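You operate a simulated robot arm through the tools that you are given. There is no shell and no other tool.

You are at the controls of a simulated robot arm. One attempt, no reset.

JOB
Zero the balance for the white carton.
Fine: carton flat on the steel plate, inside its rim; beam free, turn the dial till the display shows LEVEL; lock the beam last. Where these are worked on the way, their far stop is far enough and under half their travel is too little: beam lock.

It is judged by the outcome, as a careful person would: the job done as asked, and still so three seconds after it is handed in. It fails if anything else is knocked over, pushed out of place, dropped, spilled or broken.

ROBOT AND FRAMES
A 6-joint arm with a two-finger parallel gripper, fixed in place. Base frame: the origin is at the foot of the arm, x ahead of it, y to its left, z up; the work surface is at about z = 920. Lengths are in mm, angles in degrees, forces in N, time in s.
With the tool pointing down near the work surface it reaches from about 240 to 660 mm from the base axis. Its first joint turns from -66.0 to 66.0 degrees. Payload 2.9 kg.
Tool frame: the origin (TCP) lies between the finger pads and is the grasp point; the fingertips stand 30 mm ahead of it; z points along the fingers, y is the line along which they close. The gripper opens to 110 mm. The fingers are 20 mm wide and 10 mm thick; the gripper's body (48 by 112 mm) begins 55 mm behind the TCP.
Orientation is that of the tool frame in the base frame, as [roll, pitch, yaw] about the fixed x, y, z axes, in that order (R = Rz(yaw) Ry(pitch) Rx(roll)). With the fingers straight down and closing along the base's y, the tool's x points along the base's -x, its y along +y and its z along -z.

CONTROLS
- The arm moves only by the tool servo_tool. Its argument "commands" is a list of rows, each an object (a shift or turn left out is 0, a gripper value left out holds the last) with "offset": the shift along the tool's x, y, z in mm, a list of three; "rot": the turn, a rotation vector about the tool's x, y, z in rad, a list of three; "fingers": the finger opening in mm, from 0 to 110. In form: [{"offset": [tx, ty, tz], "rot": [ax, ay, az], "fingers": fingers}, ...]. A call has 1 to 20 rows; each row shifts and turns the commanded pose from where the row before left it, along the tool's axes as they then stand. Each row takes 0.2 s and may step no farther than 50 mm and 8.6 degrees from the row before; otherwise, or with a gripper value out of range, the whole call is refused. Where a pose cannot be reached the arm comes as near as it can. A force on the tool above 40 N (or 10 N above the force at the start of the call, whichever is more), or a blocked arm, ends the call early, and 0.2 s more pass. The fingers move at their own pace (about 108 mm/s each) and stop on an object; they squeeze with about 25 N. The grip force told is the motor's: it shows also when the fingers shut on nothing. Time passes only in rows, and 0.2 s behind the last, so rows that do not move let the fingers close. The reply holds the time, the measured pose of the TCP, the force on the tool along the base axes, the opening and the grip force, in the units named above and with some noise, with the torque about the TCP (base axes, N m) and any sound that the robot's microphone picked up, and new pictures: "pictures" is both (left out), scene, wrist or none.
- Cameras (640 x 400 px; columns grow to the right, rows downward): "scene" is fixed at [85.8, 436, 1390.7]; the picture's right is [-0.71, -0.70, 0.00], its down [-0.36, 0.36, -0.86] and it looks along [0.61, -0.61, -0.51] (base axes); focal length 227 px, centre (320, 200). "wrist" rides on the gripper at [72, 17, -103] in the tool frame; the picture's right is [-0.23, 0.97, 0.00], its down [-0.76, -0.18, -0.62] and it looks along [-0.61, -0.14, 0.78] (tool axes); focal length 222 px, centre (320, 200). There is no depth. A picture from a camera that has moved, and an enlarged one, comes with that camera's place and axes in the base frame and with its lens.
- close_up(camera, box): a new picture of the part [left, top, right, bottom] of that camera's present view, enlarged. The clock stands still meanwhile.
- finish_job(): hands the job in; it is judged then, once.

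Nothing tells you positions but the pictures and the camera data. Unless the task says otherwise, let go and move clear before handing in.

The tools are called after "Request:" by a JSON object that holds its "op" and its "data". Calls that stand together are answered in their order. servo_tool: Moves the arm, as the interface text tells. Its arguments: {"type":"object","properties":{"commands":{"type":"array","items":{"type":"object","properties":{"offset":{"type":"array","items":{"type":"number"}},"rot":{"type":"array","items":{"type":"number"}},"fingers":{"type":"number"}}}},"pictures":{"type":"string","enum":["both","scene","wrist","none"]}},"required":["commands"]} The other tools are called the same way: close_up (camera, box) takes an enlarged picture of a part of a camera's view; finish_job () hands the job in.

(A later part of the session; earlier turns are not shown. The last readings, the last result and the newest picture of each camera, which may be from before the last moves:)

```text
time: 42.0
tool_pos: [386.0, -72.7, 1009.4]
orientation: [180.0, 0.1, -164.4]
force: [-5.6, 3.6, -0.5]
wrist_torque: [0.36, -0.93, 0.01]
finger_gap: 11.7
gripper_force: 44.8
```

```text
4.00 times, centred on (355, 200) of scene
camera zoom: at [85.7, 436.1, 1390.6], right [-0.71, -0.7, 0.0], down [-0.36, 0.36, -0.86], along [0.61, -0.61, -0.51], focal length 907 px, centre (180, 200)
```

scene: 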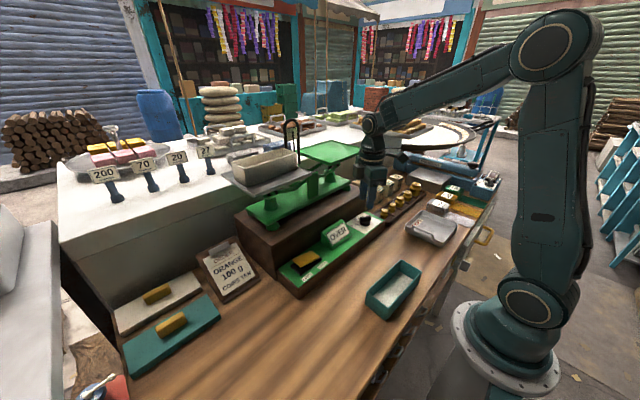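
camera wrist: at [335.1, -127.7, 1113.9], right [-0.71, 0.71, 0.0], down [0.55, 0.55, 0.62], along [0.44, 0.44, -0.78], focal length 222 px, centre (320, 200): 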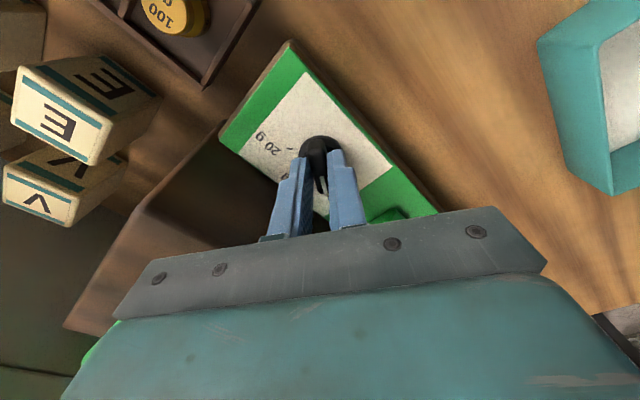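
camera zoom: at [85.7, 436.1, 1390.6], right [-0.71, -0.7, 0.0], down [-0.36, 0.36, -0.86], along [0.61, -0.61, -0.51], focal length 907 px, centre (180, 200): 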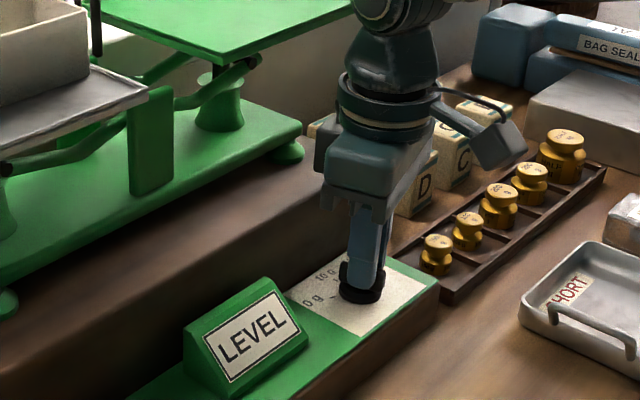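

Request:
{"op": "servo_tool", "data": {"commands": [{"rot": [0, 0, 0.05]}, {"rot": [0, 0, 0.0]}], "pictures": "none"}}

Request:
{"op": "close_up", "data": {"camera": "scene", "box": [310, 150, 400, 250]}}

```text
time: 42.6
tool_pos: [386.4, -72.6, 1009.2]
orientation: [180.0, 0.0, -167.2]
force: [-11.3, 7.9, 4.9]
wrist_torque: [0.47, -0.71, 0.01]
finger_gap: 11.6
gripper_force: 44.9
```

```text
4.00 times, centred on (355, 200) of scene
camera zoom: at [85.4, 436.3, 1390.6], right [-0.71, -0.7, 0.0], down [-0.36, 0.36, -0.86], along [0.61, -0.61, -0.51], focal length 907 px, centre (180, 200)
```

zoom: 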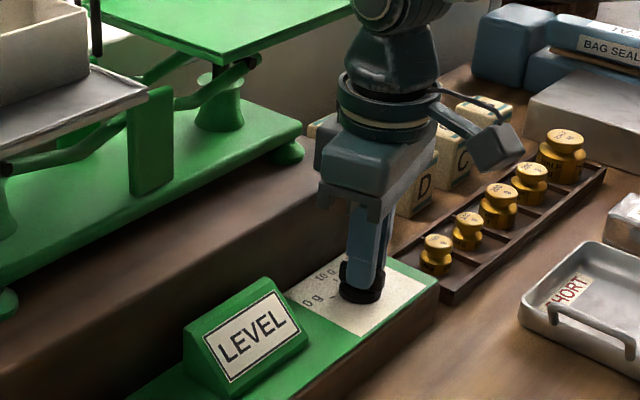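

Request:
{"op": "servo_tool", "data": {"commands": [{"offset": [0.4, 1.0, 0]}, {"rot": [0, 0, 0.06]}, {"rot": [0, 0, 0.0]}], "pictures": "none"}}

Request:
{"op": "close_up", "data": {"camera": "scene", "box": [310, 150, 400, 250]}}

```text
time: 43.4
tool_pos: [386.6, -71.3, 1010.7]
orientation: [-179.9, 0.1, -170.8]
force: [-2.6, 5.5, 9.8]
wrist_torque: [-0.03, 1.34, 0.0]
finger_gap: 11.9
gripper_force: 45.2
```

```text
4.00 times, centred on (355, 200) of scene
camera zoom: at [85.7, 436.2, 1390.6], right [-0.71, -0.7, 0.0], down [-0.36, 0.36, -0.86], along [0.61, -0.61, -0.51], focal length 907 px, centre (180, 200)
```

zoom: 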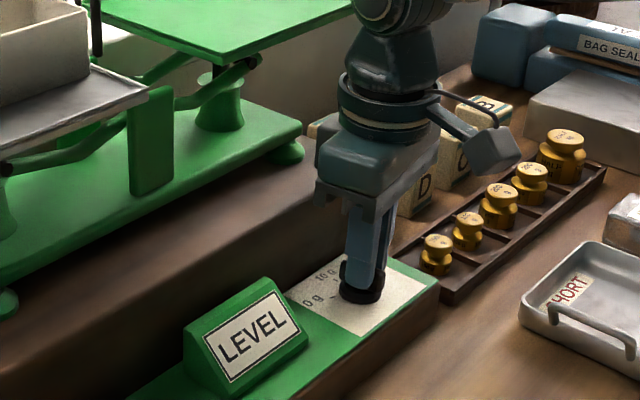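

Request:
{"op": "servo_tool", "data": {"commands": [{"rot": [0, 0, 0.06]}, {"rot": [0, 0, 0.0]}], "pictures": "none"}}

Request:
{"op": "close_up", "data": {"camera": "scene", "box": [310, 150, 400, 250]}}

```text
time: 44.0
tool_pos: [386.2, -71.8, 1010.3]
orientation: [179.9, 0.2, -174.2]
force: [-4.9, 6.4, 14.9]
wrist_torque: [0.15, 0.49, 0.03]
finger_gap: 12.2
gripper_force: 44.9
```

```text
4.00 times, centred on (355, 200) of scene
camera zoom: at [85.5, 436.2, 1390.6], right [-0.71, -0.7, 0.0], down [-0.36, 0.36, -0.86], along [0.61, -0.61, -0.51], focal length 907 px, centre (180, 200)
```

zoom: 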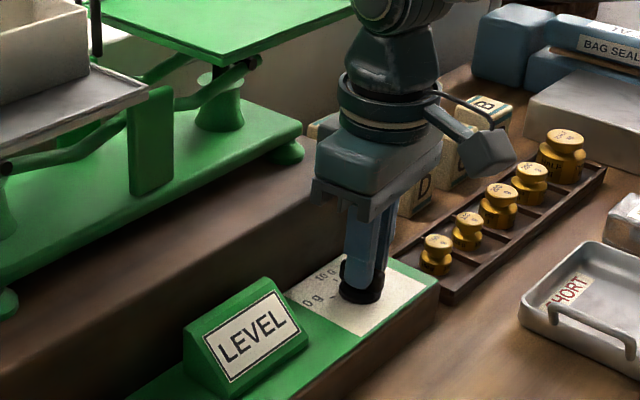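

Request:
{"op": "close_up", "data": {"camera": "wrist", "box": [240, 100, 400, 220]}}

Request:
{"op": "close_up", "data": {"camera": "scene", "box": [340, 200, 385, 235]}}

Request:
{"op": "close_up", "data": {"camera": "scene", "box": [270, 110, 320, 170]}}

```text
3.33 times, centred on (320, 160) of wrist
camera zoom: at [312.7, -63.8, 1113.6], right [0.13, 0.99, 0.0], down [0.77, -0.1, 0.62], along [0.62, -0.08, -0.78], focal length 740 px, centre (320, 333)
```

zoom: 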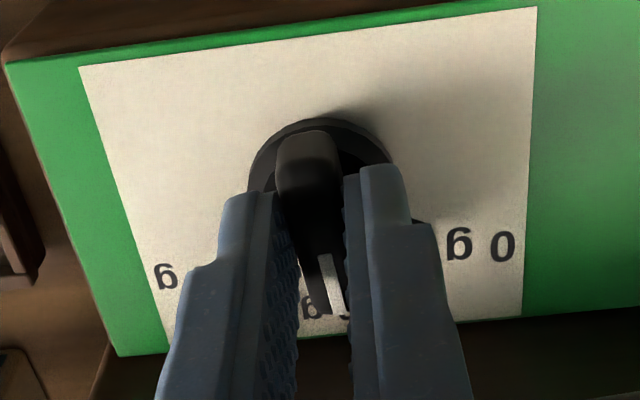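

```text
11.43 times, centred on (362, 218) of scene
camera zoom: at [85.5, 436.2, 1390.6], right [-0.71, -0.7, 0.0], down [-0.36, 0.36, -0.86], along [0.61, -0.61, -0.51], focal length 2592 px, centre (-166, 0)
```

zoom: 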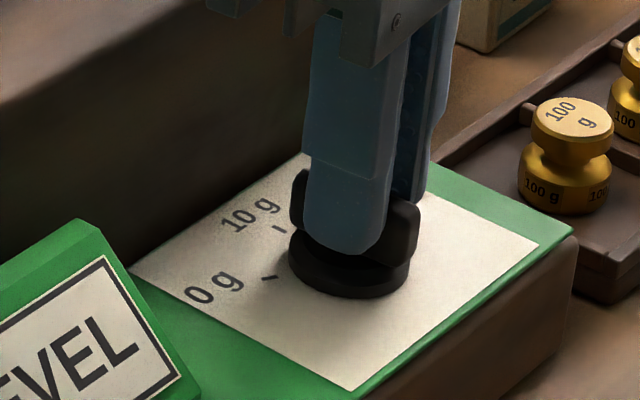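

```text
6.67 times, centred on (295, 140) of scene
camera zoom: at [85.5, 436.2, 1390.6], right [-0.71, -0.7, 0.0], down [-0.36, 0.36, -0.86], along [0.61, -0.61, -0.51], focal length 1512 px, centre (487, 600)
```

zoom: 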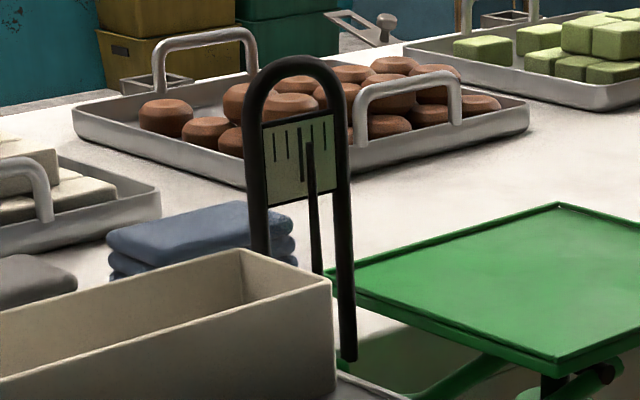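

The hoop's needle and scale give me an analog reading as well. I'll keep turning to find where LEVEL ends, so I can set the middle of the window.

Request:
{"op": "servo_tool", "data": {"commands": [{"offset": [0.4, 0.6, -0.8], "rot": [0, 0, 0.05]}, {"rot": [0, 0, 0.05]}, {"rot": [0, 0, 0.0]}], "pictures": "none"}}

Request:
{"op": "close_up", "data": {"camera": "scene", "box": [310, 150, 400, 250]}}

Request:
{"op": "close_up", "data": {"camera": "scene", "box": [270, 110, 320, 170]}}

```text
time: 44.8
tool_pos: [387.0, -72.5, 1010.6]
orientation: [180.0, 0.0, 180.0]
force: [1.9, 0.5, -16.8]
wrist_torque: [0.05, -1.16, 0.02]
finger_gap: 11.7
gripper_force: 45.4
```

```text
4.00 times, centred on (355, 200) of scene
camera zoom: at [86.1, 436.0, 1390.7], right [-0.71, -0.7, 0.0], down [-0.36, 0.36, -0.86], along [0.61, -0.61, -0.51], focal length 907 px, centre (180, 200)
```

zoom: 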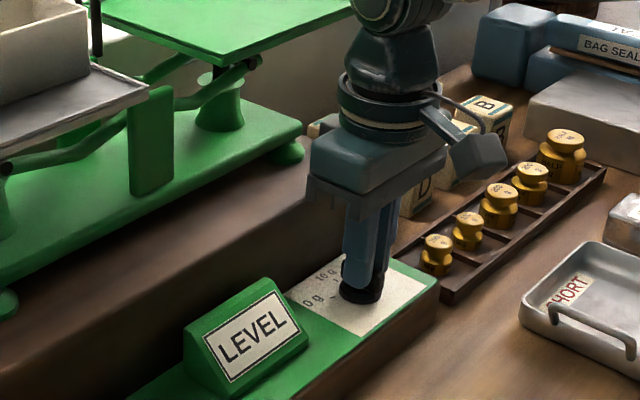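

```text
6.67 times, centred on (295, 140) of scene
camera zoom: at [86.1, 436.0, 1390.7], right [-0.71, -0.7, 0.0], down [-0.36, 0.36, -0.86], along [0.61, -0.61, -0.51], focal length 1512 px, centre (487, 600)
```

zoom: 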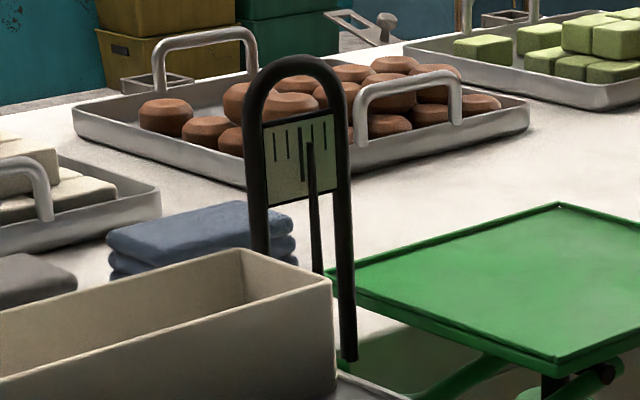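

Request:
{"op": "servo_tool", "data": {"commands": [{"offset": [0, 0, 1.0], "rot": [0, 0, 0.05]}, {"rot": [0, 0, 0.05]}, {"rot": [0, 0, 0.0]}], "pictures": "none"}}

Request:
{"op": "close_up", "data": {"camera": "scene", "box": [310, 150, 400, 250]}}

Request:
{"op": "close_up", "data": {"camera": "scene", "box": [270, 110, 320, 170]}}

```text
time: 45.6
tool_pos: [385.1, -72.0, 1011.5]
orientation: [-180.0, 0.0, 174.4]
force: [-2.6, 2.7, -2.9]
wrist_torque: [0.09, 0.21, 0.05]
finger_gap: 12.0
gripper_force: 44.6
```

```text
4.00 times, centred on (355, 200) of scene
camera zoom: at [85.8, 436.1, 1390.6], right [-0.71, -0.7, 0.0], down [-0.36, 0.36, -0.86], along [0.61, -0.61, -0.51], focal length 907 px, centre (180, 200)
```

zoom: 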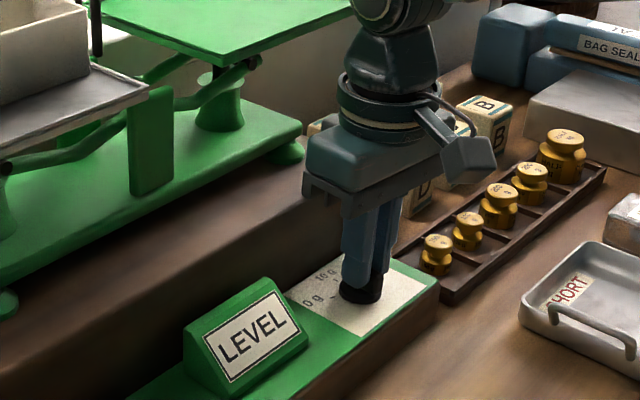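

```text
6.67 times, centred on (295, 140) of scene
camera zoom: at [85.8, 436.1, 1390.6], right [-0.71, -0.7, 0.0], down [-0.36, 0.36, -0.86], along [0.61, -0.61, -0.51], focal length 1512 px, centre (487, 600)
```

zoom: 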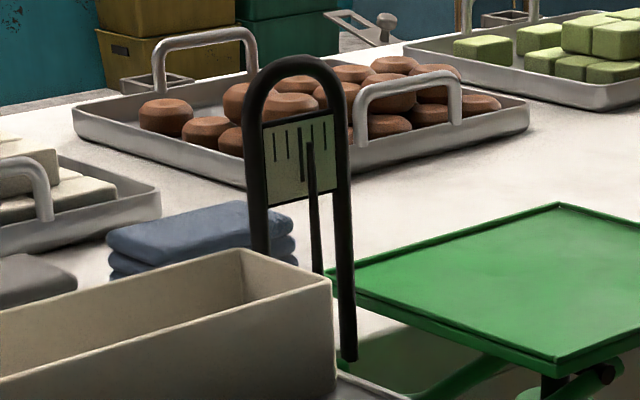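

Request:
{"op": "servo_tool", "data": {"commands": [{"rot": [0, 0, 0.06]}, {"rot": [0, 0, 0.06]}, {"rot": [0, 0, 0.0]}], "pictures": "none"}}

Request:
{"op": "close_up", "data": {"camera": "scene", "box": [310, 150, 400, 250]}}

Request:
{"op": "close_up", "data": {"camera": "scene", "box": [270, 110, 320, 170]}}

```text
time: 46.4
tool_pos: [386.5, -71.7, 1011.0]
orientation: [-180.0, 0.1, 167.6]
force: [-6.8, 4.4, 13.8]
wrist_torque: [0.39, 1.28, -0.02]
finger_gap: 11.7
gripper_force: 44.8
```

```text
4.00 times, centred on (355, 200) of scene
camera zoom: at [85.5, 436.2, 1390.6], right [-0.71, -0.7, 0.0], down [-0.36, 0.36, -0.86], along [0.61, -0.61, -0.51], focal length 907 px, centre (180, 200)
```

zoom: 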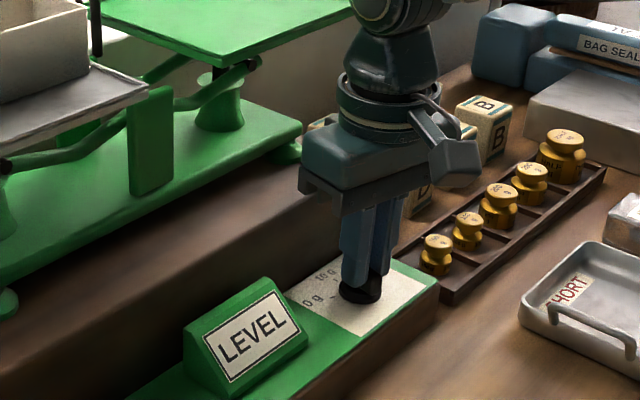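

```text
6.67 times, centred on (295, 140) of scene
camera zoom: at [85.5, 436.2, 1390.6], right [-0.71, -0.7, 0.0], down [-0.36, 0.36, -0.86], along [0.61, -0.61, -0.51], focal length 1512 px, centre (487, 600)
```

zoom: 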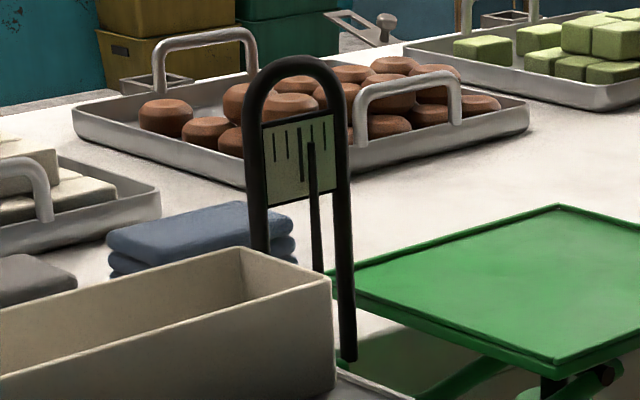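

Request:
{"op": "servo_tool", "data": {"commands": [{"offset": [0.4, 0.6, -0.8], "rot": [0, 0, 0.05]}, {"rot": [0, 0, 0.05]}, {"rot": [0, 0, 0.0]}], "pictures": "none"}}

Request:
{"op": "close_up", "data": {"camera": "scene", "box": [310, 150, 400, 250]}}

Request:
{"op": "close_up", "data": {"camera": "scene", "box": [270, 110, 320, 170]}}

```text
time: 47.2
tool_pos: [388.0, -72.0, 1009.8]
orientation: [-180.0, 0.1, 161.8]
force: [-2.6, -3.8, -13.9]
wrist_torque: [-0.41, -1.08, -0.02]
finger_gap: 11.8
gripper_force: 45.3
```

```text
4.00 times, centred on (355, 200) of scene
camera zoom: at [85.9, 435.9, 1390.7], right [-0.71, -0.7, 0.0], down [-0.36, 0.36, -0.86], along [0.61, -0.61, -0.51], focal length 907 px, centre (180, 200)
```

zoom: 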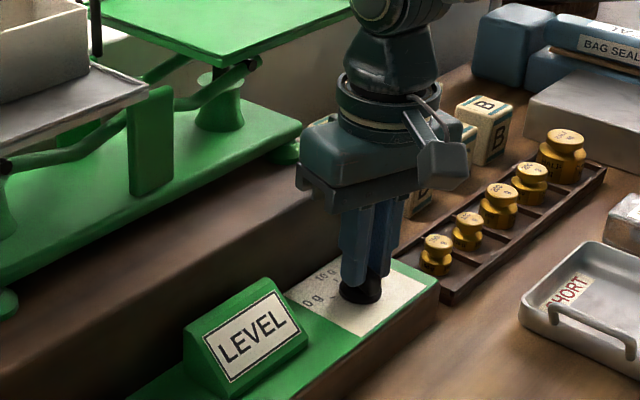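

```text
6.67 times, centred on (295, 140) of scene
camera zoom: at [85.9, 435.9, 1390.7], right [-0.71, -0.7, 0.0], down [-0.36, 0.36, -0.86], along [0.61, -0.61, -0.51], focal length 1512 px, centre (487, 600)
```

zoom: 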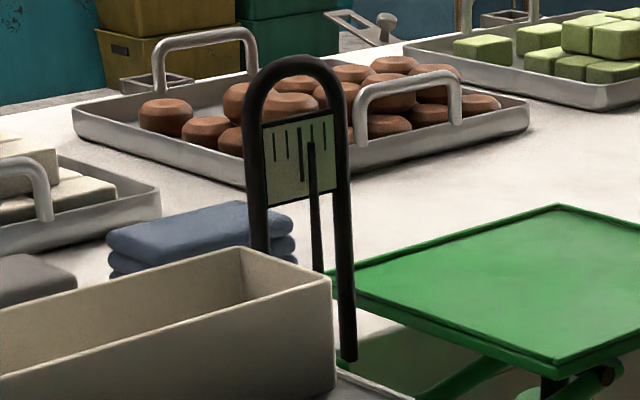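

Request:
{"op": "servo_tool", "data": {"commands": [{"offset": [0, 0, 0.8], "rot": [0, 0, 0.06]}, {"rot": [0, 0, 0.06]}, {"rot": [0, 0, 0.0]}], "pictures": "none"}}

Request:
{"op": "close_up", "data": {"camera": "scene", "box": [310, 150, 400, 250]}}

Request:
{"op": "close_up", "data": {"camera": "scene", "box": [270, 110, 320, 170]}}

```text
time: 48.0
tool_pos: [386.7, -70.4, 1010.2]
orientation: [179.9, 0.3, 154.9]
force: [12.3, 0.1, -8.7]
wrist_torque: [0.48, 0.8, 0.02]
finger_gap: 11.7
gripper_force: 44.9
```

```text
4.00 times, centred on (355, 200) of scene
camera zoom: at [86.3, 436.0, 1390.6], right [-0.71, -0.7, 0.0], down [-0.36, 0.36, -0.86], along [0.61, -0.61, -0.51], focal length 907 px, centre (180, 200)
```

zoom: 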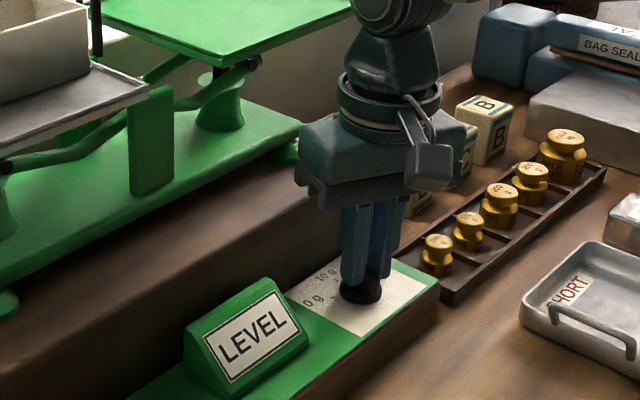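

```text
6.67 times, centred on (295, 140) of scene
camera zoom: at [86.3, 436.0, 1390.6], right [-0.71, -0.7, 0.0], down [-0.36, 0.36, -0.86], along [0.61, -0.61, -0.51], focal length 1512 px, centre (487, 600)
```

zoom: 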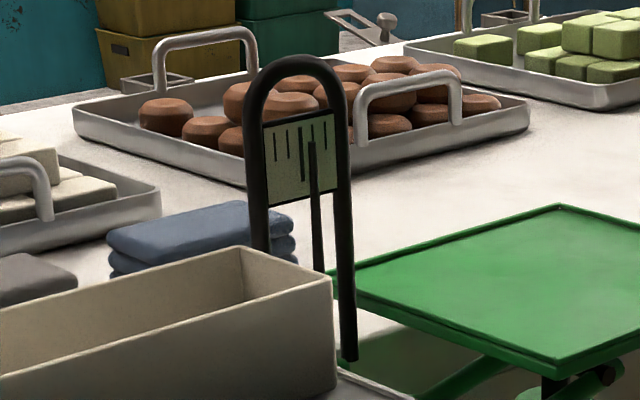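

Request:
{"op": "servo_tool", "data": {"commands": [{"offset": [-0.6, 0, 0.5], "rot": [0, 0, 0.06]}, {"rot": [0, 0, 0.06]}, {"rot": [0, 0, 0.0]}], "pictures": "none"}}

Request:
{"op": "close_up", "data": {"camera": "scene", "box": [310, 150, 400, 250]}}

Request:
{"op": "close_up", "data": {"camera": "scene", "box": [270, 110, 320, 170]}}

```text
time: 48.8
tool_pos: [386.6, -71.2, 1009.7]
orientation: [179.9, 0.2, 148.1]
force: [5.2, 7.2, 11.0]
wrist_torque: [0.24, 0.14, -0.01]
finger_gap: 11.7
gripper_force: 45.0
```

```text
4.00 times, centred on (355, 200) of scene
camera zoom: at [85.9, 436.2, 1390.6], right [-0.71, -0.7, 0.0], down [-0.36, 0.36, -0.86], along [0.61, -0.61, -0.51], focal length 907 px, centre (180, 200)
```

zoom: 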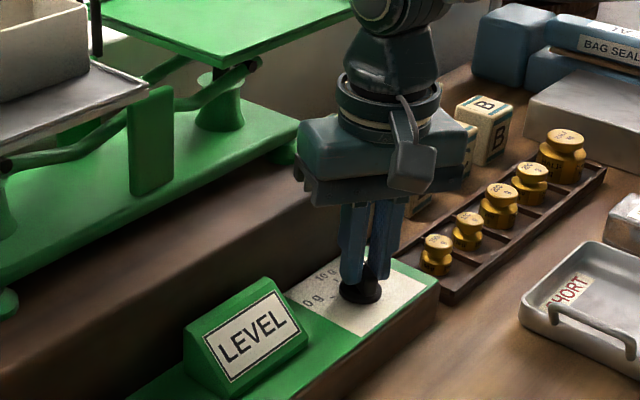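

```text
6.67 times, centred on (295, 140) of scene
camera zoom: at [85.9, 436.2, 1390.6], right [-0.71, -0.7, 0.0], down [-0.36, 0.36, -0.86], along [0.61, -0.61, -0.51], focal length 1512 px, centre (487, 600)
```

zoom: 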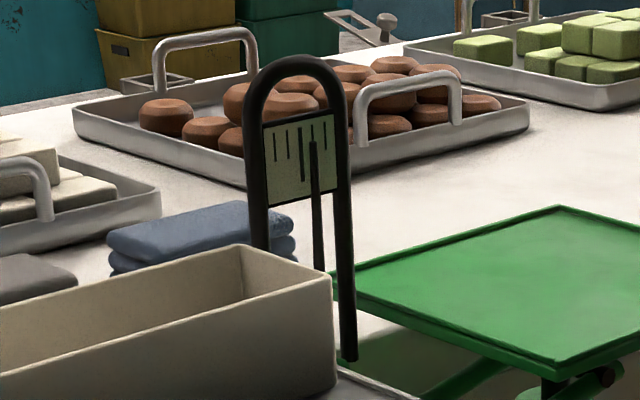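

Request:
{"op": "servo_tool", "data": {"commands": [{"offset": [0, 0, -0.5], "rot": [0, 0, 0.05]}, {"rot": [0, 0, 0.05]}, {"rot": [0, 0, 0.0]}], "pictures": "none"}}

Request:
{"op": "close_up", "data": {"camera": "scene", "box": [310, 150, 400, 250]}}

Request:
{"op": "close_up", "data": {"camera": "scene", "box": [270, 110, 320, 170]}}

```text
time: 49.6
tool_pos: [386.3, -70.0, 1009.8]
orientation: [179.9, 0.2, 142.4]
force: [7.5, 11.6, 5.0]
wrist_torque: [-0.46, -1.07, 0.07]
finger_gap: 11.6
gripper_force: 45.0
```

```text
4.00 times, centred on (355, 200) of scene
camera zoom: at [86.0, 436.4, 1390.5], right [-0.71, -0.7, 0.0], down [-0.36, 0.36, -0.86], along [0.61, -0.61, -0.51], focal length 907 px, centre (180, 200)
```

zoom: 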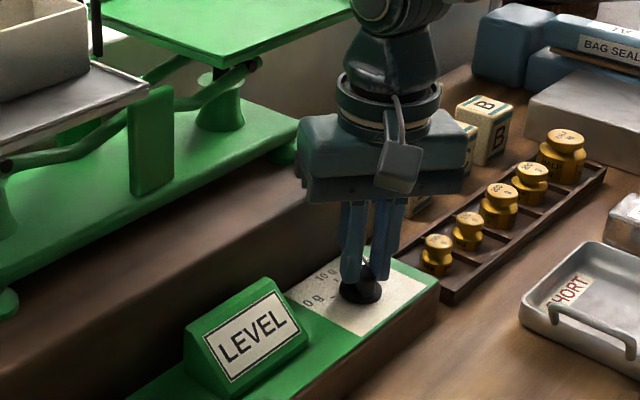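

```text
6.67 times, centred on (295, 140) of scene
camera zoom: at [86.0, 436.4, 1390.5], right [-0.71, -0.7, 0.0], down [-0.36, 0.36, -0.86], along [0.61, -0.61, -0.51], focal length 1512 px, centre (487, 600)
```

zoom: 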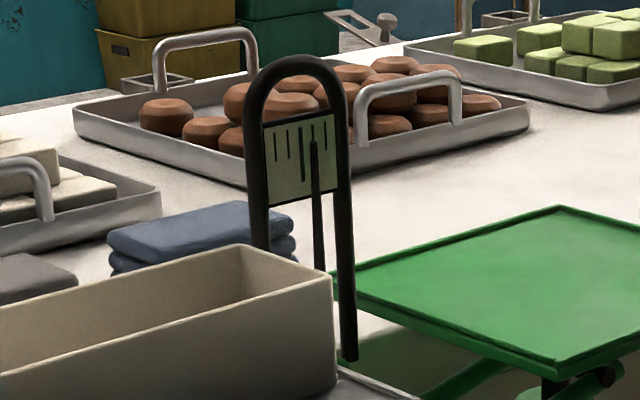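

Request:
{"op": "servo_tool", "data": {"commands": [{"offset": [-0.3, -0.6, 0], "rot": [0, 0, 0.06]}, {"rot": [0, 0, 0.06]}, {"rot": [0, 0, 0.0]}], "pictures": "none"}}

Request:
{"op": "close_up", "data": {"camera": "scene", "box": [310, 150, 400, 250]}}

Request:
{"op": "close_up", "data": {"camera": "scene", "box": [270, 110, 320, 170]}}

```text
time: 50.4
tool_pos: [386.1, -69.6, 1009.7]
orientation: [179.8, 0.1, 135.7]
force: [15.0, 24.0, 7.9]
wrist_torque: [-0.37, -1.23, 0.07]
finger_gap: 11.9
gripper_force: 45.3
```

```text
4.00 times, centred on (355, 200) of scene
camera zoom: at [86.1, 436.7, 1390.4], right [-0.71, -0.7, 0.0], down [-0.36, 0.36, -0.86], along [0.61, -0.61, -0.51], focal length 907 px, centre (180, 200)
```

zoom: 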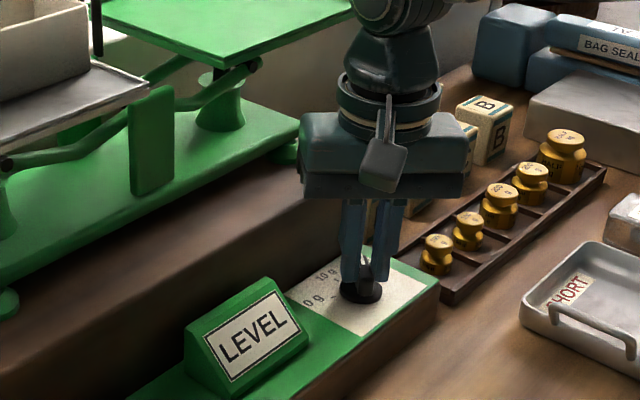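

```text
6.67 times, centred on (295, 140) of scene
camera zoom: at [86.1, 436.7, 1390.4], right [-0.71, -0.7, 0.0], down [-0.36, 0.36, -0.86], along [0.61, -0.61, -0.51], focal length 1512 px, centre (487, 600)
```

zoom: 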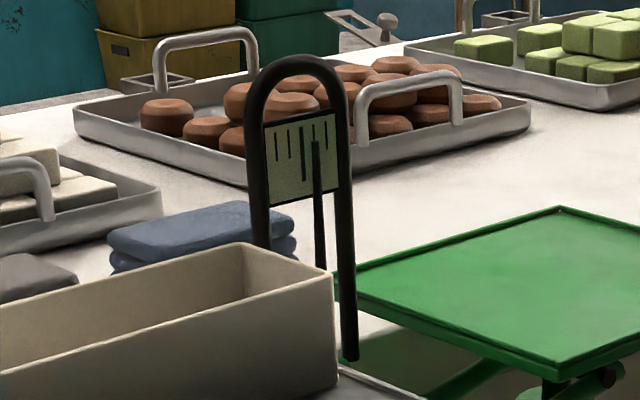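

Request:
{"op": "servo_tool", "data": {"commands": [{"offset": [0.2, 2.0, 0]}, {"rot": [0, 0, 0.0]}], "pictures": "wrist"}}

Request:
{"op": "close_up", "data": {"camera": "wrist", "box": [240, 100, 400, 220]}}

Request:
{"op": "close_up", "data": {"camera": "scene", "box": [340, 200, 385, 235]}}

```text
time: 51.0
tool_pos: [386.7, -71.0, 1010.2]
orientation: [180.0, 0.0, 135.4]
force: [3.9, 12.8, 17.0]
wrist_torque: [0.3, -0.16, 0.03]
finger_gap: 11.7
gripper_force: 44.4
camera wrist: at [347.9, -8.3, 1113.8], right [0.85, 0.53, 0.0], down [0.42, -0.66, 0.62], along [0.33, -0.53, -0.78], focal length 222 px, centre (320, 200)
```

wrist: 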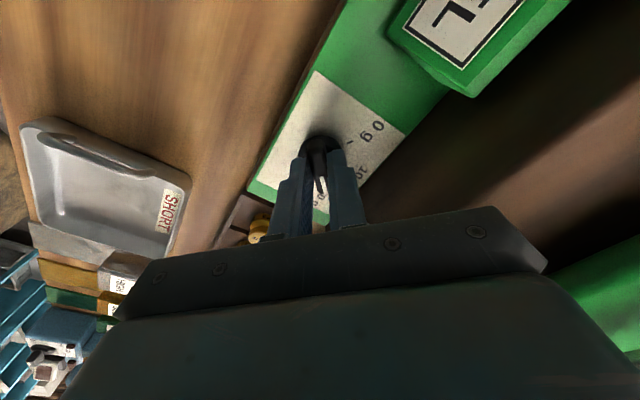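

```text
3.33 times, centred on (320, 160) of wrist
camera zoom: at [347.9, -8.3, 1113.8], right [0.85, 0.53, 0.0], down [0.42, -0.66, 0.62], along [0.33, -0.53, -0.78], focal length 740 px, centre (320, 333)
```

zoom: 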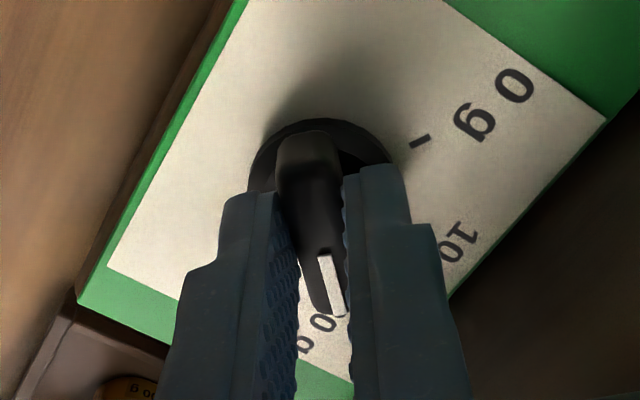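

```text
11.43 times, centred on (362, 218) of scene
camera zoom: at [85.7, 436.4, 1390.5], right [-0.71, -0.7, 0.0], down [-0.36, 0.36, -0.86], along [0.61, -0.61, -0.51], focal length 2592 px, centre (-166, 0)
```

zoom: 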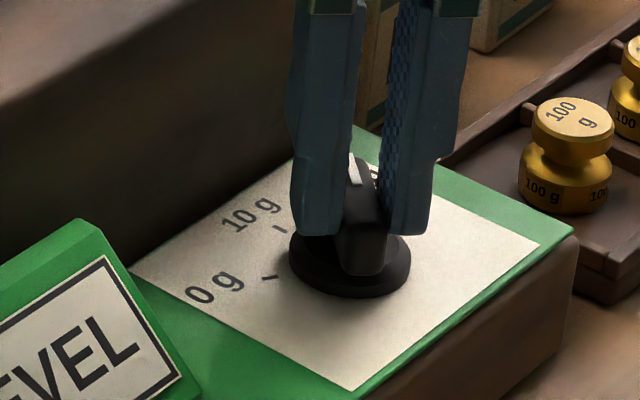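

The display still says LEVEL near 17 g, so the beam may be slow to respond. I'll hold still for a few seconds to see whether the needle or display is still moving.

Request:
{"op": "servo_tool", "data": {"commands": [{"offset": [0.1, 0.9, -1.0]}, {}, {}, {}, {}, {}, {}, {}, {}, {}, {}, {}, {}, {}, {}], "pictures": "none"}}

Request:
{"op": "close_up", "data": {"camera": "scene", "box": [310, 150, 400, 250]}}

Request:
{"op": "close_up", "data": {"camera": "scene", "box": [270, 110, 320, 170]}}

```text
time: 54.2
tool_pos: [387.1, -70.7, 1009.9]
orientation: [-180.0, -0.1, 135.4]
force: [-8.5, 1.6, -20.9]
wrist_torque: [0.62, 0.72, -0.01]
finger_gap: 11.8
gripper_force: 44.8
```

```text
4.00 times, centred on (355, 200) of scene
camera zoom: at [85.9, 436.0, 1390.7], right [-0.71, -0.7, 0.0], down [-0.36, 0.36, -0.86], along [0.61, -0.61, -0.51], focal length 907 px, centre (180, 200)
```

zoom: 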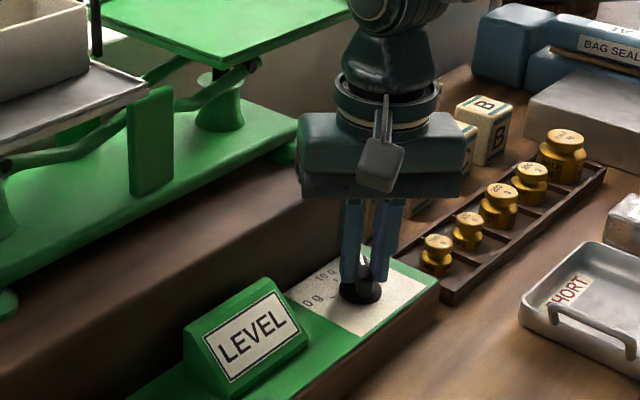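

```text
6.67 times, centred on (295, 140) of scene
camera zoom: at [85.9, 436.0, 1390.7], right [-0.71, -0.7, 0.0], down [-0.36, 0.36, -0.86], along [0.61, -0.61, -0.51], focal length 1512 px, centre (487, 600)
```

zoom: 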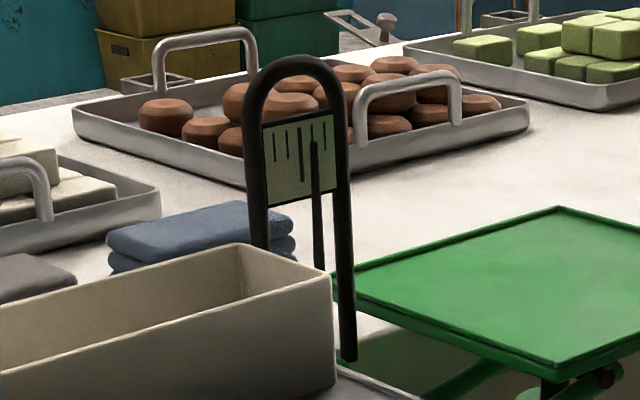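

Request:
{"op": "close_up", "data": {"camera": "scene", "box": [215, 110, 375, 220]}}

Request:
{"op": "close_up", "data": {"camera": "scene", "box": [325, 130, 375, 170]}}

Request:
{"op": "close_up", "data": {"camera": "scene", "box": [280, 115, 305, 140]}}

```text
3.64 times, centred on (295, 165) of scene
camera zoom: at [85.9, 436.0, 1390.7], right [-0.71, -0.7, 0.0], down [-0.36, 0.36, -0.86], along [0.61, -0.61, -0.51], focal length 825 px, centre (411, 327)
```

zoom: 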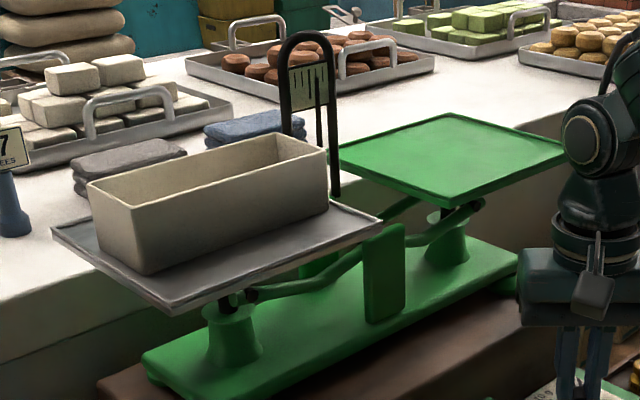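

```text
10.00 times, centred on (350, 150) of scene
camera zoom: at [85.9, 436.0, 1390.7], right [-0.71, -0.7, 0.0], down [-0.36, 0.36, -0.86], along [0.61, -0.61, -0.51], focal length 2268 px, centre (20, 700)
```

zoom: 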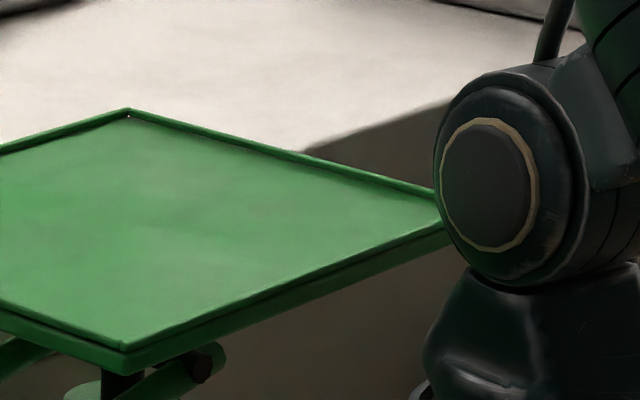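

```text
16.00 times, centred on (292, 128) of scene
camera zoom: at [85.9, 436.0, 1390.7], right [-0.71, -0.7, 0.0], down [-0.36, 0.36, -0.86], along [0.61, -0.61, -0.51], focal length 3630 px, centre (760, 1360)
```

zoom: 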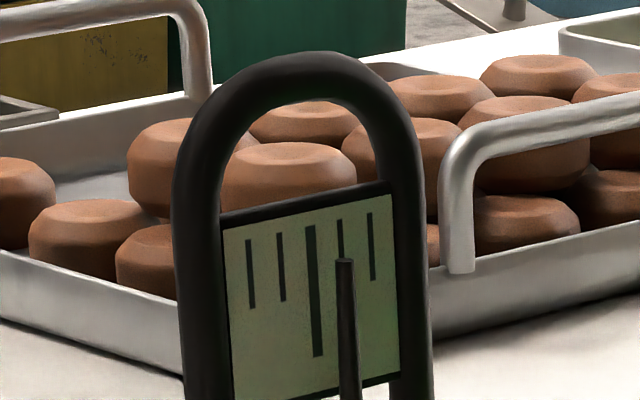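

The reading is steady, so the LEVEL window is simply wide. I'll continue toward 20 g in small steps to find its upper edge.

Request:
{"op": "servo_tool", "data": {"commands": [{"offset": [0.3, -0.4, 1.2], "rot": [0, 0, 0.05]}, {"rot": [0, 0, 0.05]}, {}], "pictures": "none"}}

Request:
{"op": "close_up", "data": {"camera": "scene", "box": [310, 150, 400, 250]}}

Request:
{"op": "close_up", "data": {"camera": "scene", "box": [280, 115, 305, 140]}}

```text
time: 55.0
tool_pos: [387.4, -70.3, 1011.6]
orientation: [179.9, 0.1, 129.8]
force: [-12.5, 0.9, 2.5]
wrist_torque: [0.16, 0.49, -0.03]
finger_gap: 11.5
gripper_force: 45.2
```

```text
4.00 times, centred on (355, 200) of scene
camera zoom: at [85.5, 436.0, 1390.7], right [-0.71, -0.7, 0.0], down [-0.36, 0.36, -0.86], along [0.61, -0.61, -0.51], focal length 907 px, centre (180, 200)
```

zoom: 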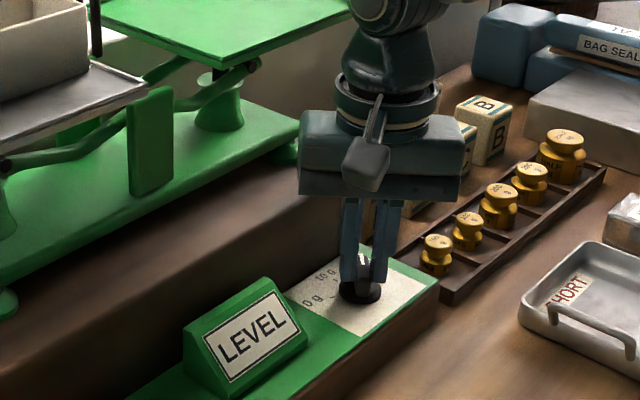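

```text
16.00 times, centred on (292, 128) of scene
camera zoom: at [85.5, 436.0, 1390.7], right [-0.71, -0.7, 0.0], down [-0.36, 0.36, -0.86], along [0.61, -0.61, -0.51], focal length 3630 px, centre (760, 1360)
```

zoom: 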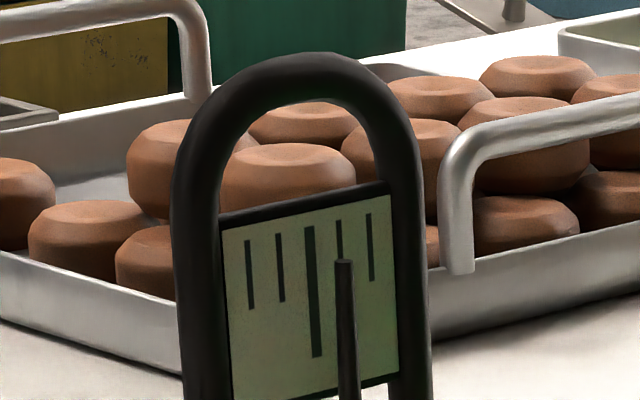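

Request:
{"op": "servo_tool", "data": {"commands": [{"offset": [0.8, -0.8, 0], "rot": [0, 0, 0.05]}, {"rot": [0, 0, 0.05]}, {}], "pictures": "none"}}

Request:
{"op": "close_up", "data": {"camera": "scene", "box": [310, 150, 400, 250]}}

Request:
{"op": "close_up", "data": {"camera": "scene", "box": [280, 115, 305, 140]}}

```text
time: 55.8
tool_pos: [387.1, -70.2, 1010.2]
orientation: [179.8, 0.2, 124.0]
force: [1.5, 6.7, -5.6]
wrist_torque: [-0.45, -0.41, -0.01]
finger_gap: 11.8
gripper_force: 44.3
```

```text
4.00 times, centred on (355, 200) of scene
camera zoom: at [85.9, 436.2, 1390.6], right [-0.71, -0.7, 0.0], down [-0.36, 0.36, -0.86], along [0.61, -0.61, -0.51], focal length 907 px, centre (180, 200)
```

zoom: 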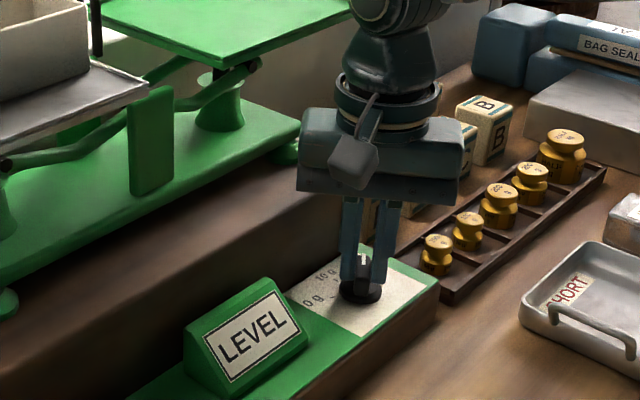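

```text
16.00 times, centred on (292, 128) of scene
camera zoom: at [85.9, 436.2, 1390.6], right [-0.71, -0.7, 0.0], down [-0.36, 0.36, -0.86], along [0.61, -0.61, -0.51], focal length 3630 px, centre (760, 1360)
```

zoom: 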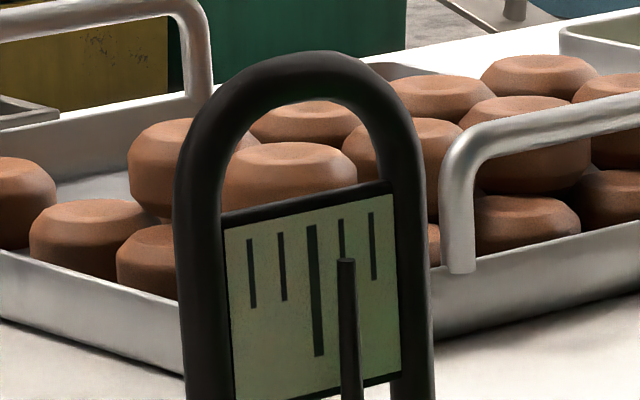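

LEVEL holds all the way to about 19 g, so I need to check it isn't latched. I'll turn back counter-clockwise, reading the needle as I go.

Request:
{"op": "servo_tool", "data": {"commands": [{"rot": [0, 0, -0.06]}, {"rot": [0, 0, -0.06]}, {"rot": [0, 0, -0.06]}, {"rot": [0, 0, -0.06]}, {}], "pictures": "none"}}

```text
time: 57.0
tool_pos: [385.7, -70.3, 1010.4]
orientation: [180.0, 0.1, 137.7]
force: [12.4, -8.3, -10.2]
wrist_torque: [-0.4, -0.45, 0.01]
finger_gap: 12.1
gripper_force: 45.1
```

Request:
{"op": "servo_tool", "data": {"commands": [{"offset": [-1.2, 0.15, 0.5]}, {"rot": [0, 0, -0.06]}, {"rot": [0, 0, -0.06]}, {"rot": [0, 0, -0.06]}, {"rot": [0, 0, -0.06]}, {}], "pictures": "none"}}

Request:
{"op": "close_up", "data": {"camera": "scene", "box": [280, 115, 305, 140]}}

Request:
{"op": "close_up", "data": {"camera": "scene", "box": [325, 130, 375, 170]}}

```text
time: 58.4
tool_pos: [386.3, -71.3, 1010.2]
orientation: [-179.9, 0.1, 151.6]
force: [-5.3, 4.4, 27.1]
wrist_torque: [0.14, 0.21, 0.05]
finger_gap: 12.3
gripper_force: 44.7
```

```text
16.00 times, centred on (292, 128) of scene
camera zoom: at [85.3, 436.2, 1390.6], right [-0.71, -0.7, 0.0], down [-0.36, 0.36, -0.86], along [0.61, -0.61, -0.51], focal length 3630 px, centre (760, 1360)
```

zoom: 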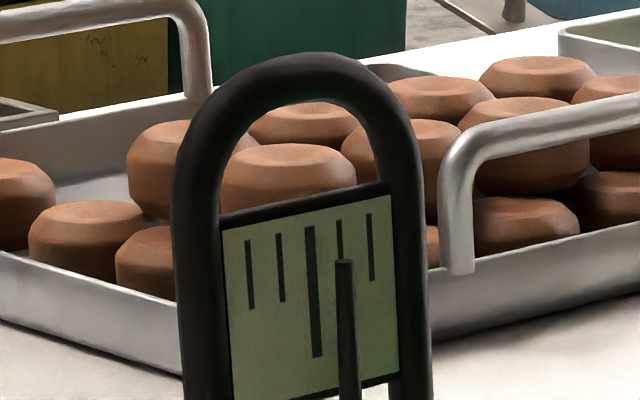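

```text
10.00 times, centred on (350, 150) of scene
camera zoom: at [85.3, 436.2, 1390.6], right [-0.71, -0.7, 0.0], down [-0.36, 0.36, -0.86], along [0.61, -0.61, -0.51], focal length 2268 px, centre (20, 700)
```

zoom: 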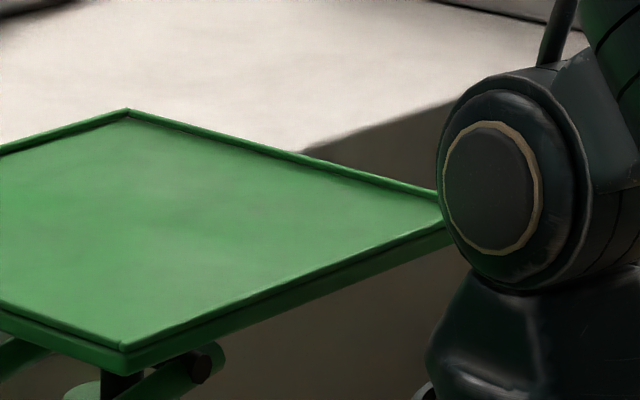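

Request:
{"op": "servo_tool", "data": {"commands": [{"offset": [0.5, 0, -1.5]}, {"rot": [0, 0, -0.06]}, {"rot": [0, 0, -0.06]}, {"rot": [0, 0, -0.06]}, {"rot": [0, 0, -0.06]}, {}], "pictures": "none"}}

Request:
{"op": "close_up", "data": {"camera": "scene", "box": [280, 115, 305, 140]}}

Request:
{"op": "close_up", "data": {"camera": "scene", "box": [325, 130, 375, 170]}}

```text
time: 59.8
tool_pos: [386.7, -71.7, 1009.5]
orientation: [-180.0, -0.2, 165.3]
force: [9.9, -1.9, -27.1]
wrist_torque: [-0.09, -0.36, 0.0]
finger_gap: 11.7
gripper_force: 45.0
```

```text
16.00 times, centred on (292, 128) of scene
camera zoom: at [86.4, 435.9, 1390.7], right [-0.71, -0.7, 0.0], down [-0.36, 0.36, -0.86], along [0.61, -0.61, -0.51], focal length 3630 px, centre (760, 1360)
```

zoom: 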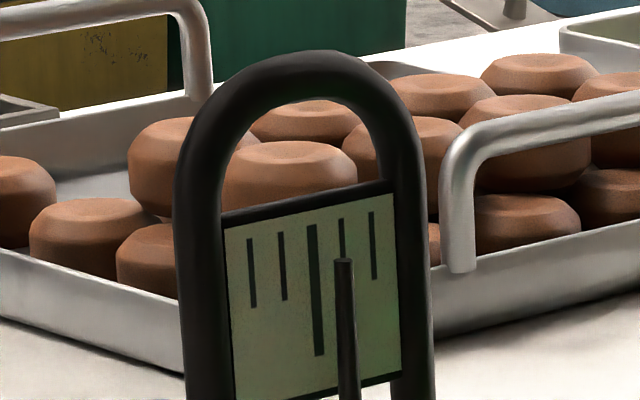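

```text
10.00 times, centred on (350, 150) of scene
camera zoom: at [86.4, 435.9, 1390.7], right [-0.71, -0.7, 0.0], down [-0.36, 0.36, -0.86], along [0.61, -0.61, -0.51], focal length 2268 px, centre (20, 700)
```

zoom: 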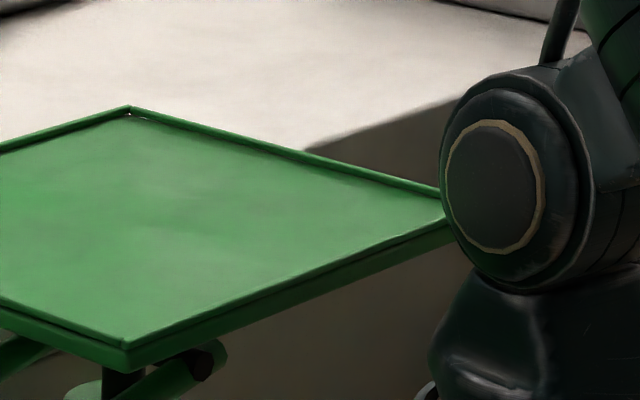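

Request:
{"op": "servo_tool", "data": {"commands": [{"offset": [-0.8, 0, 0.8]}, {"rot": [0, 0, -0.06]}, {"rot": [0, 0, -0.06]}, {"rot": [0, 0, -0.06]}, {"rot": [0, 0, -0.06]}, {}], "pictures": "none"}}

Request:
{"op": "close_up", "data": {"camera": "scene", "box": [280, 115, 305, 140]}}

Request:
{"op": "close_up", "data": {"camera": "scene", "box": [310, 150, 400, 250]}}

```text
time: 61.2
tool_pos: [386.3, -72.5, 1008.4]
orientation: [-179.9, -0.1, 179.0]
force: [-11.6, -17.2, -24.0]
wrist_torque: [-0.4, 0.16, 0.0]
finger_gap: 11.7
gripper_force: 44.7
```

```text
16.00 times, centred on (292, 128) of scene
camera zoom: at [85.8, 435.5, 1390.9], right [-0.71, -0.7, 0.0], down [-0.36, 0.36, -0.86], along [0.61, -0.61, -0.51], focal length 3630 px, centre (760, 1360)
```

zoom: 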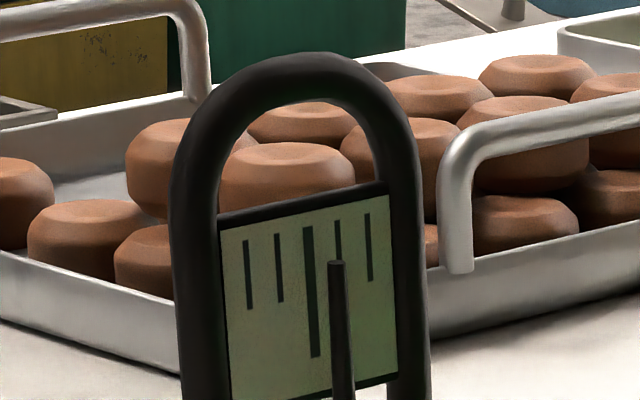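

```text
4.00 times, centred on (355, 200) of scene
camera zoom: at [85.8, 435.5, 1390.9], right [-0.71, -0.7, 0.0], down [-0.36, 0.36, -0.86], along [0.61, -0.61, -0.51], focal length 907 px, centre (180, 200)
```

zoom: 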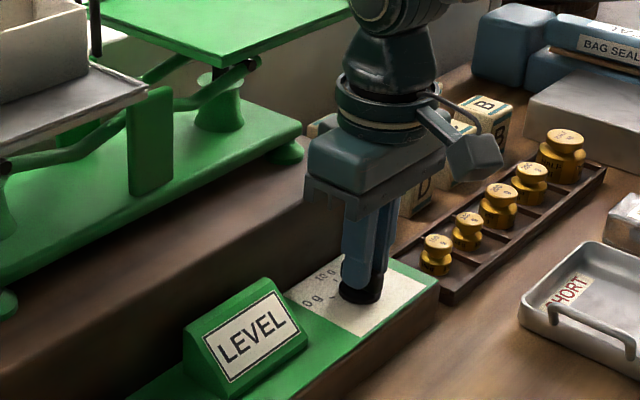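

Request:
{"op": "servo_tool", "data": {"commands": [{"offset": [1.0, -1.4, 0.6]}, {"rot": [0, 0, -0.06]}, {"rot": [0, 0, -0.06]}, {}], "pictures": "none"}}

Request:
{"op": "close_up", "data": {"camera": "scene", "box": [280, 115, 305, 140]}}

Request:
{"op": "close_up", "data": {"camera": "scene", "box": [310, 150, 400, 250]}}

```text
time: 62.2
tool_pos: [387.1, -72.0, 1009.7]
orientation: [179.9, 0.1, -173.9]
force: [-2.2, 1.0, -19.9]
wrist_torque: [-0.03, 0.7, -0.01]
finger_gap: 11.9
gripper_force: 45.4
```

```text
16.00 times, centred on (292, 128) of scene
camera zoom: at [86.0, 436.0, 1390.7], right [-0.71, -0.7, 0.0], down [-0.36, 0.36, -0.86], along [0.61, -0.61, -0.51], focal length 3630 px, centre (760, 1360)
```

zoom: 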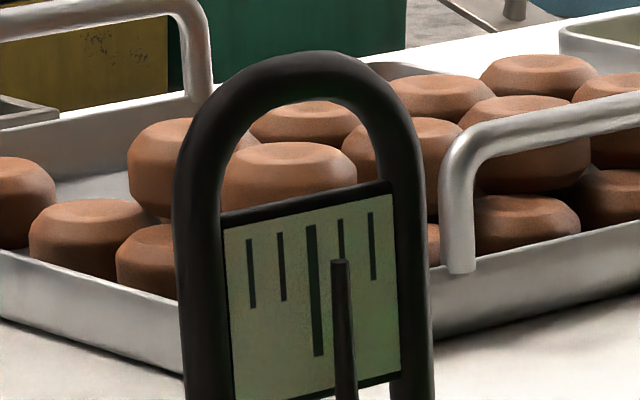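

```text
4.00 times, centred on (355, 200) of scene
camera zoom: at [86.0, 436.0, 1390.7], right [-0.71, -0.7, 0.0], down [-0.36, 0.36, -0.86], along [0.61, -0.61, -0.51], focal length 907 px, centre (180, 200)
```

zoom: 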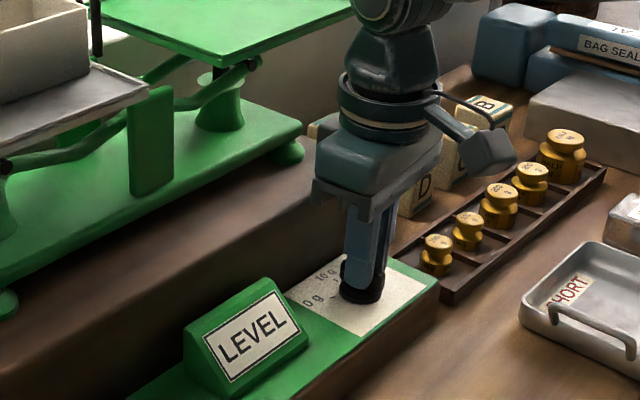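

Request:
{"op": "servo_tool", "data": {"commands": [{"offset": [0, 0, 0.5]}, {"rot": [0, 0, -0.06]}, {"rot": [0, 0, -0.06]}, {"rot": [0, 0, -0.06]}, {}], "pictures": "none"}}

Request:
{"op": "close_up", "data": {"camera": "scene", "box": [280, 115, 305, 140]}}

Request:
{"op": "close_up", "data": {"camera": "scene", "box": [310, 150, 400, 250]}}

```text
time: 63.4
tool_pos: [386.3, -72.5, 1010.5]
orientation: [-179.8, 0.1, -163.9]
force: [6.0, -12.6, -17.8]
wrist_torque: [-0.34, 0.3, -0.02]
finger_gap: 11.7
gripper_force: 44.8
```

```text
16.00 times, centred on (292, 128) of scene
camera zoom: at [86.3, 435.6, 1390.8], right [-0.71, -0.7, 0.0], down [-0.36, 0.36, -0.86], along [0.61, -0.61, -0.51], focal length 3630 px, centre (760, 1360)
```

zoom: 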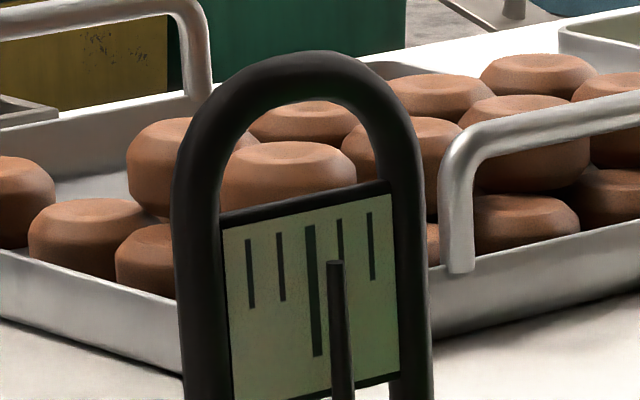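

```text
4.00 times, centred on (355, 200) of scene
camera zoom: at [86.3, 435.6, 1390.8], right [-0.71, -0.7, 0.0], down [-0.36, 0.36, -0.86], along [0.61, -0.61, -0.51], focal length 907 px, centre (180, 200)
```

zoom: 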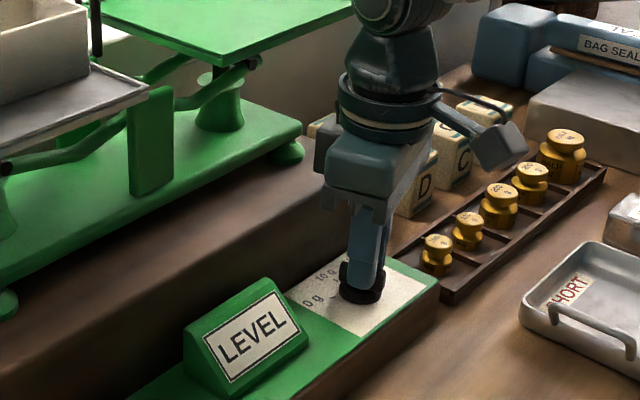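

The needle moves smoothly with the dial, and the mid-scale reading of about 10 g matches where it sat when locked and level. I'll turn back up to about 10 g, the centre of the LEVEL window.

Request:
{"op": "servo_tool", "data": {"commands": [{"offset": [-0.2, -1.1, 0.5]}, {"rot": [0, 0, 0.06]}, {"rot": [0, 0, 0.06]}, {"rot": [0, 0, 0.06]}, {}], "pictures": "none"}}

```text
time: 64.6
tool_pos: [386.9, -72.4, 1009.4]
orientation: [-179.9, 0.1, -174.0]
force: [-9.8, 1.4, 26.7]
wrist_torque: [0.01, 0.27, -0.03]
finger_gap: 11.5
gripper_force: 45.5
```

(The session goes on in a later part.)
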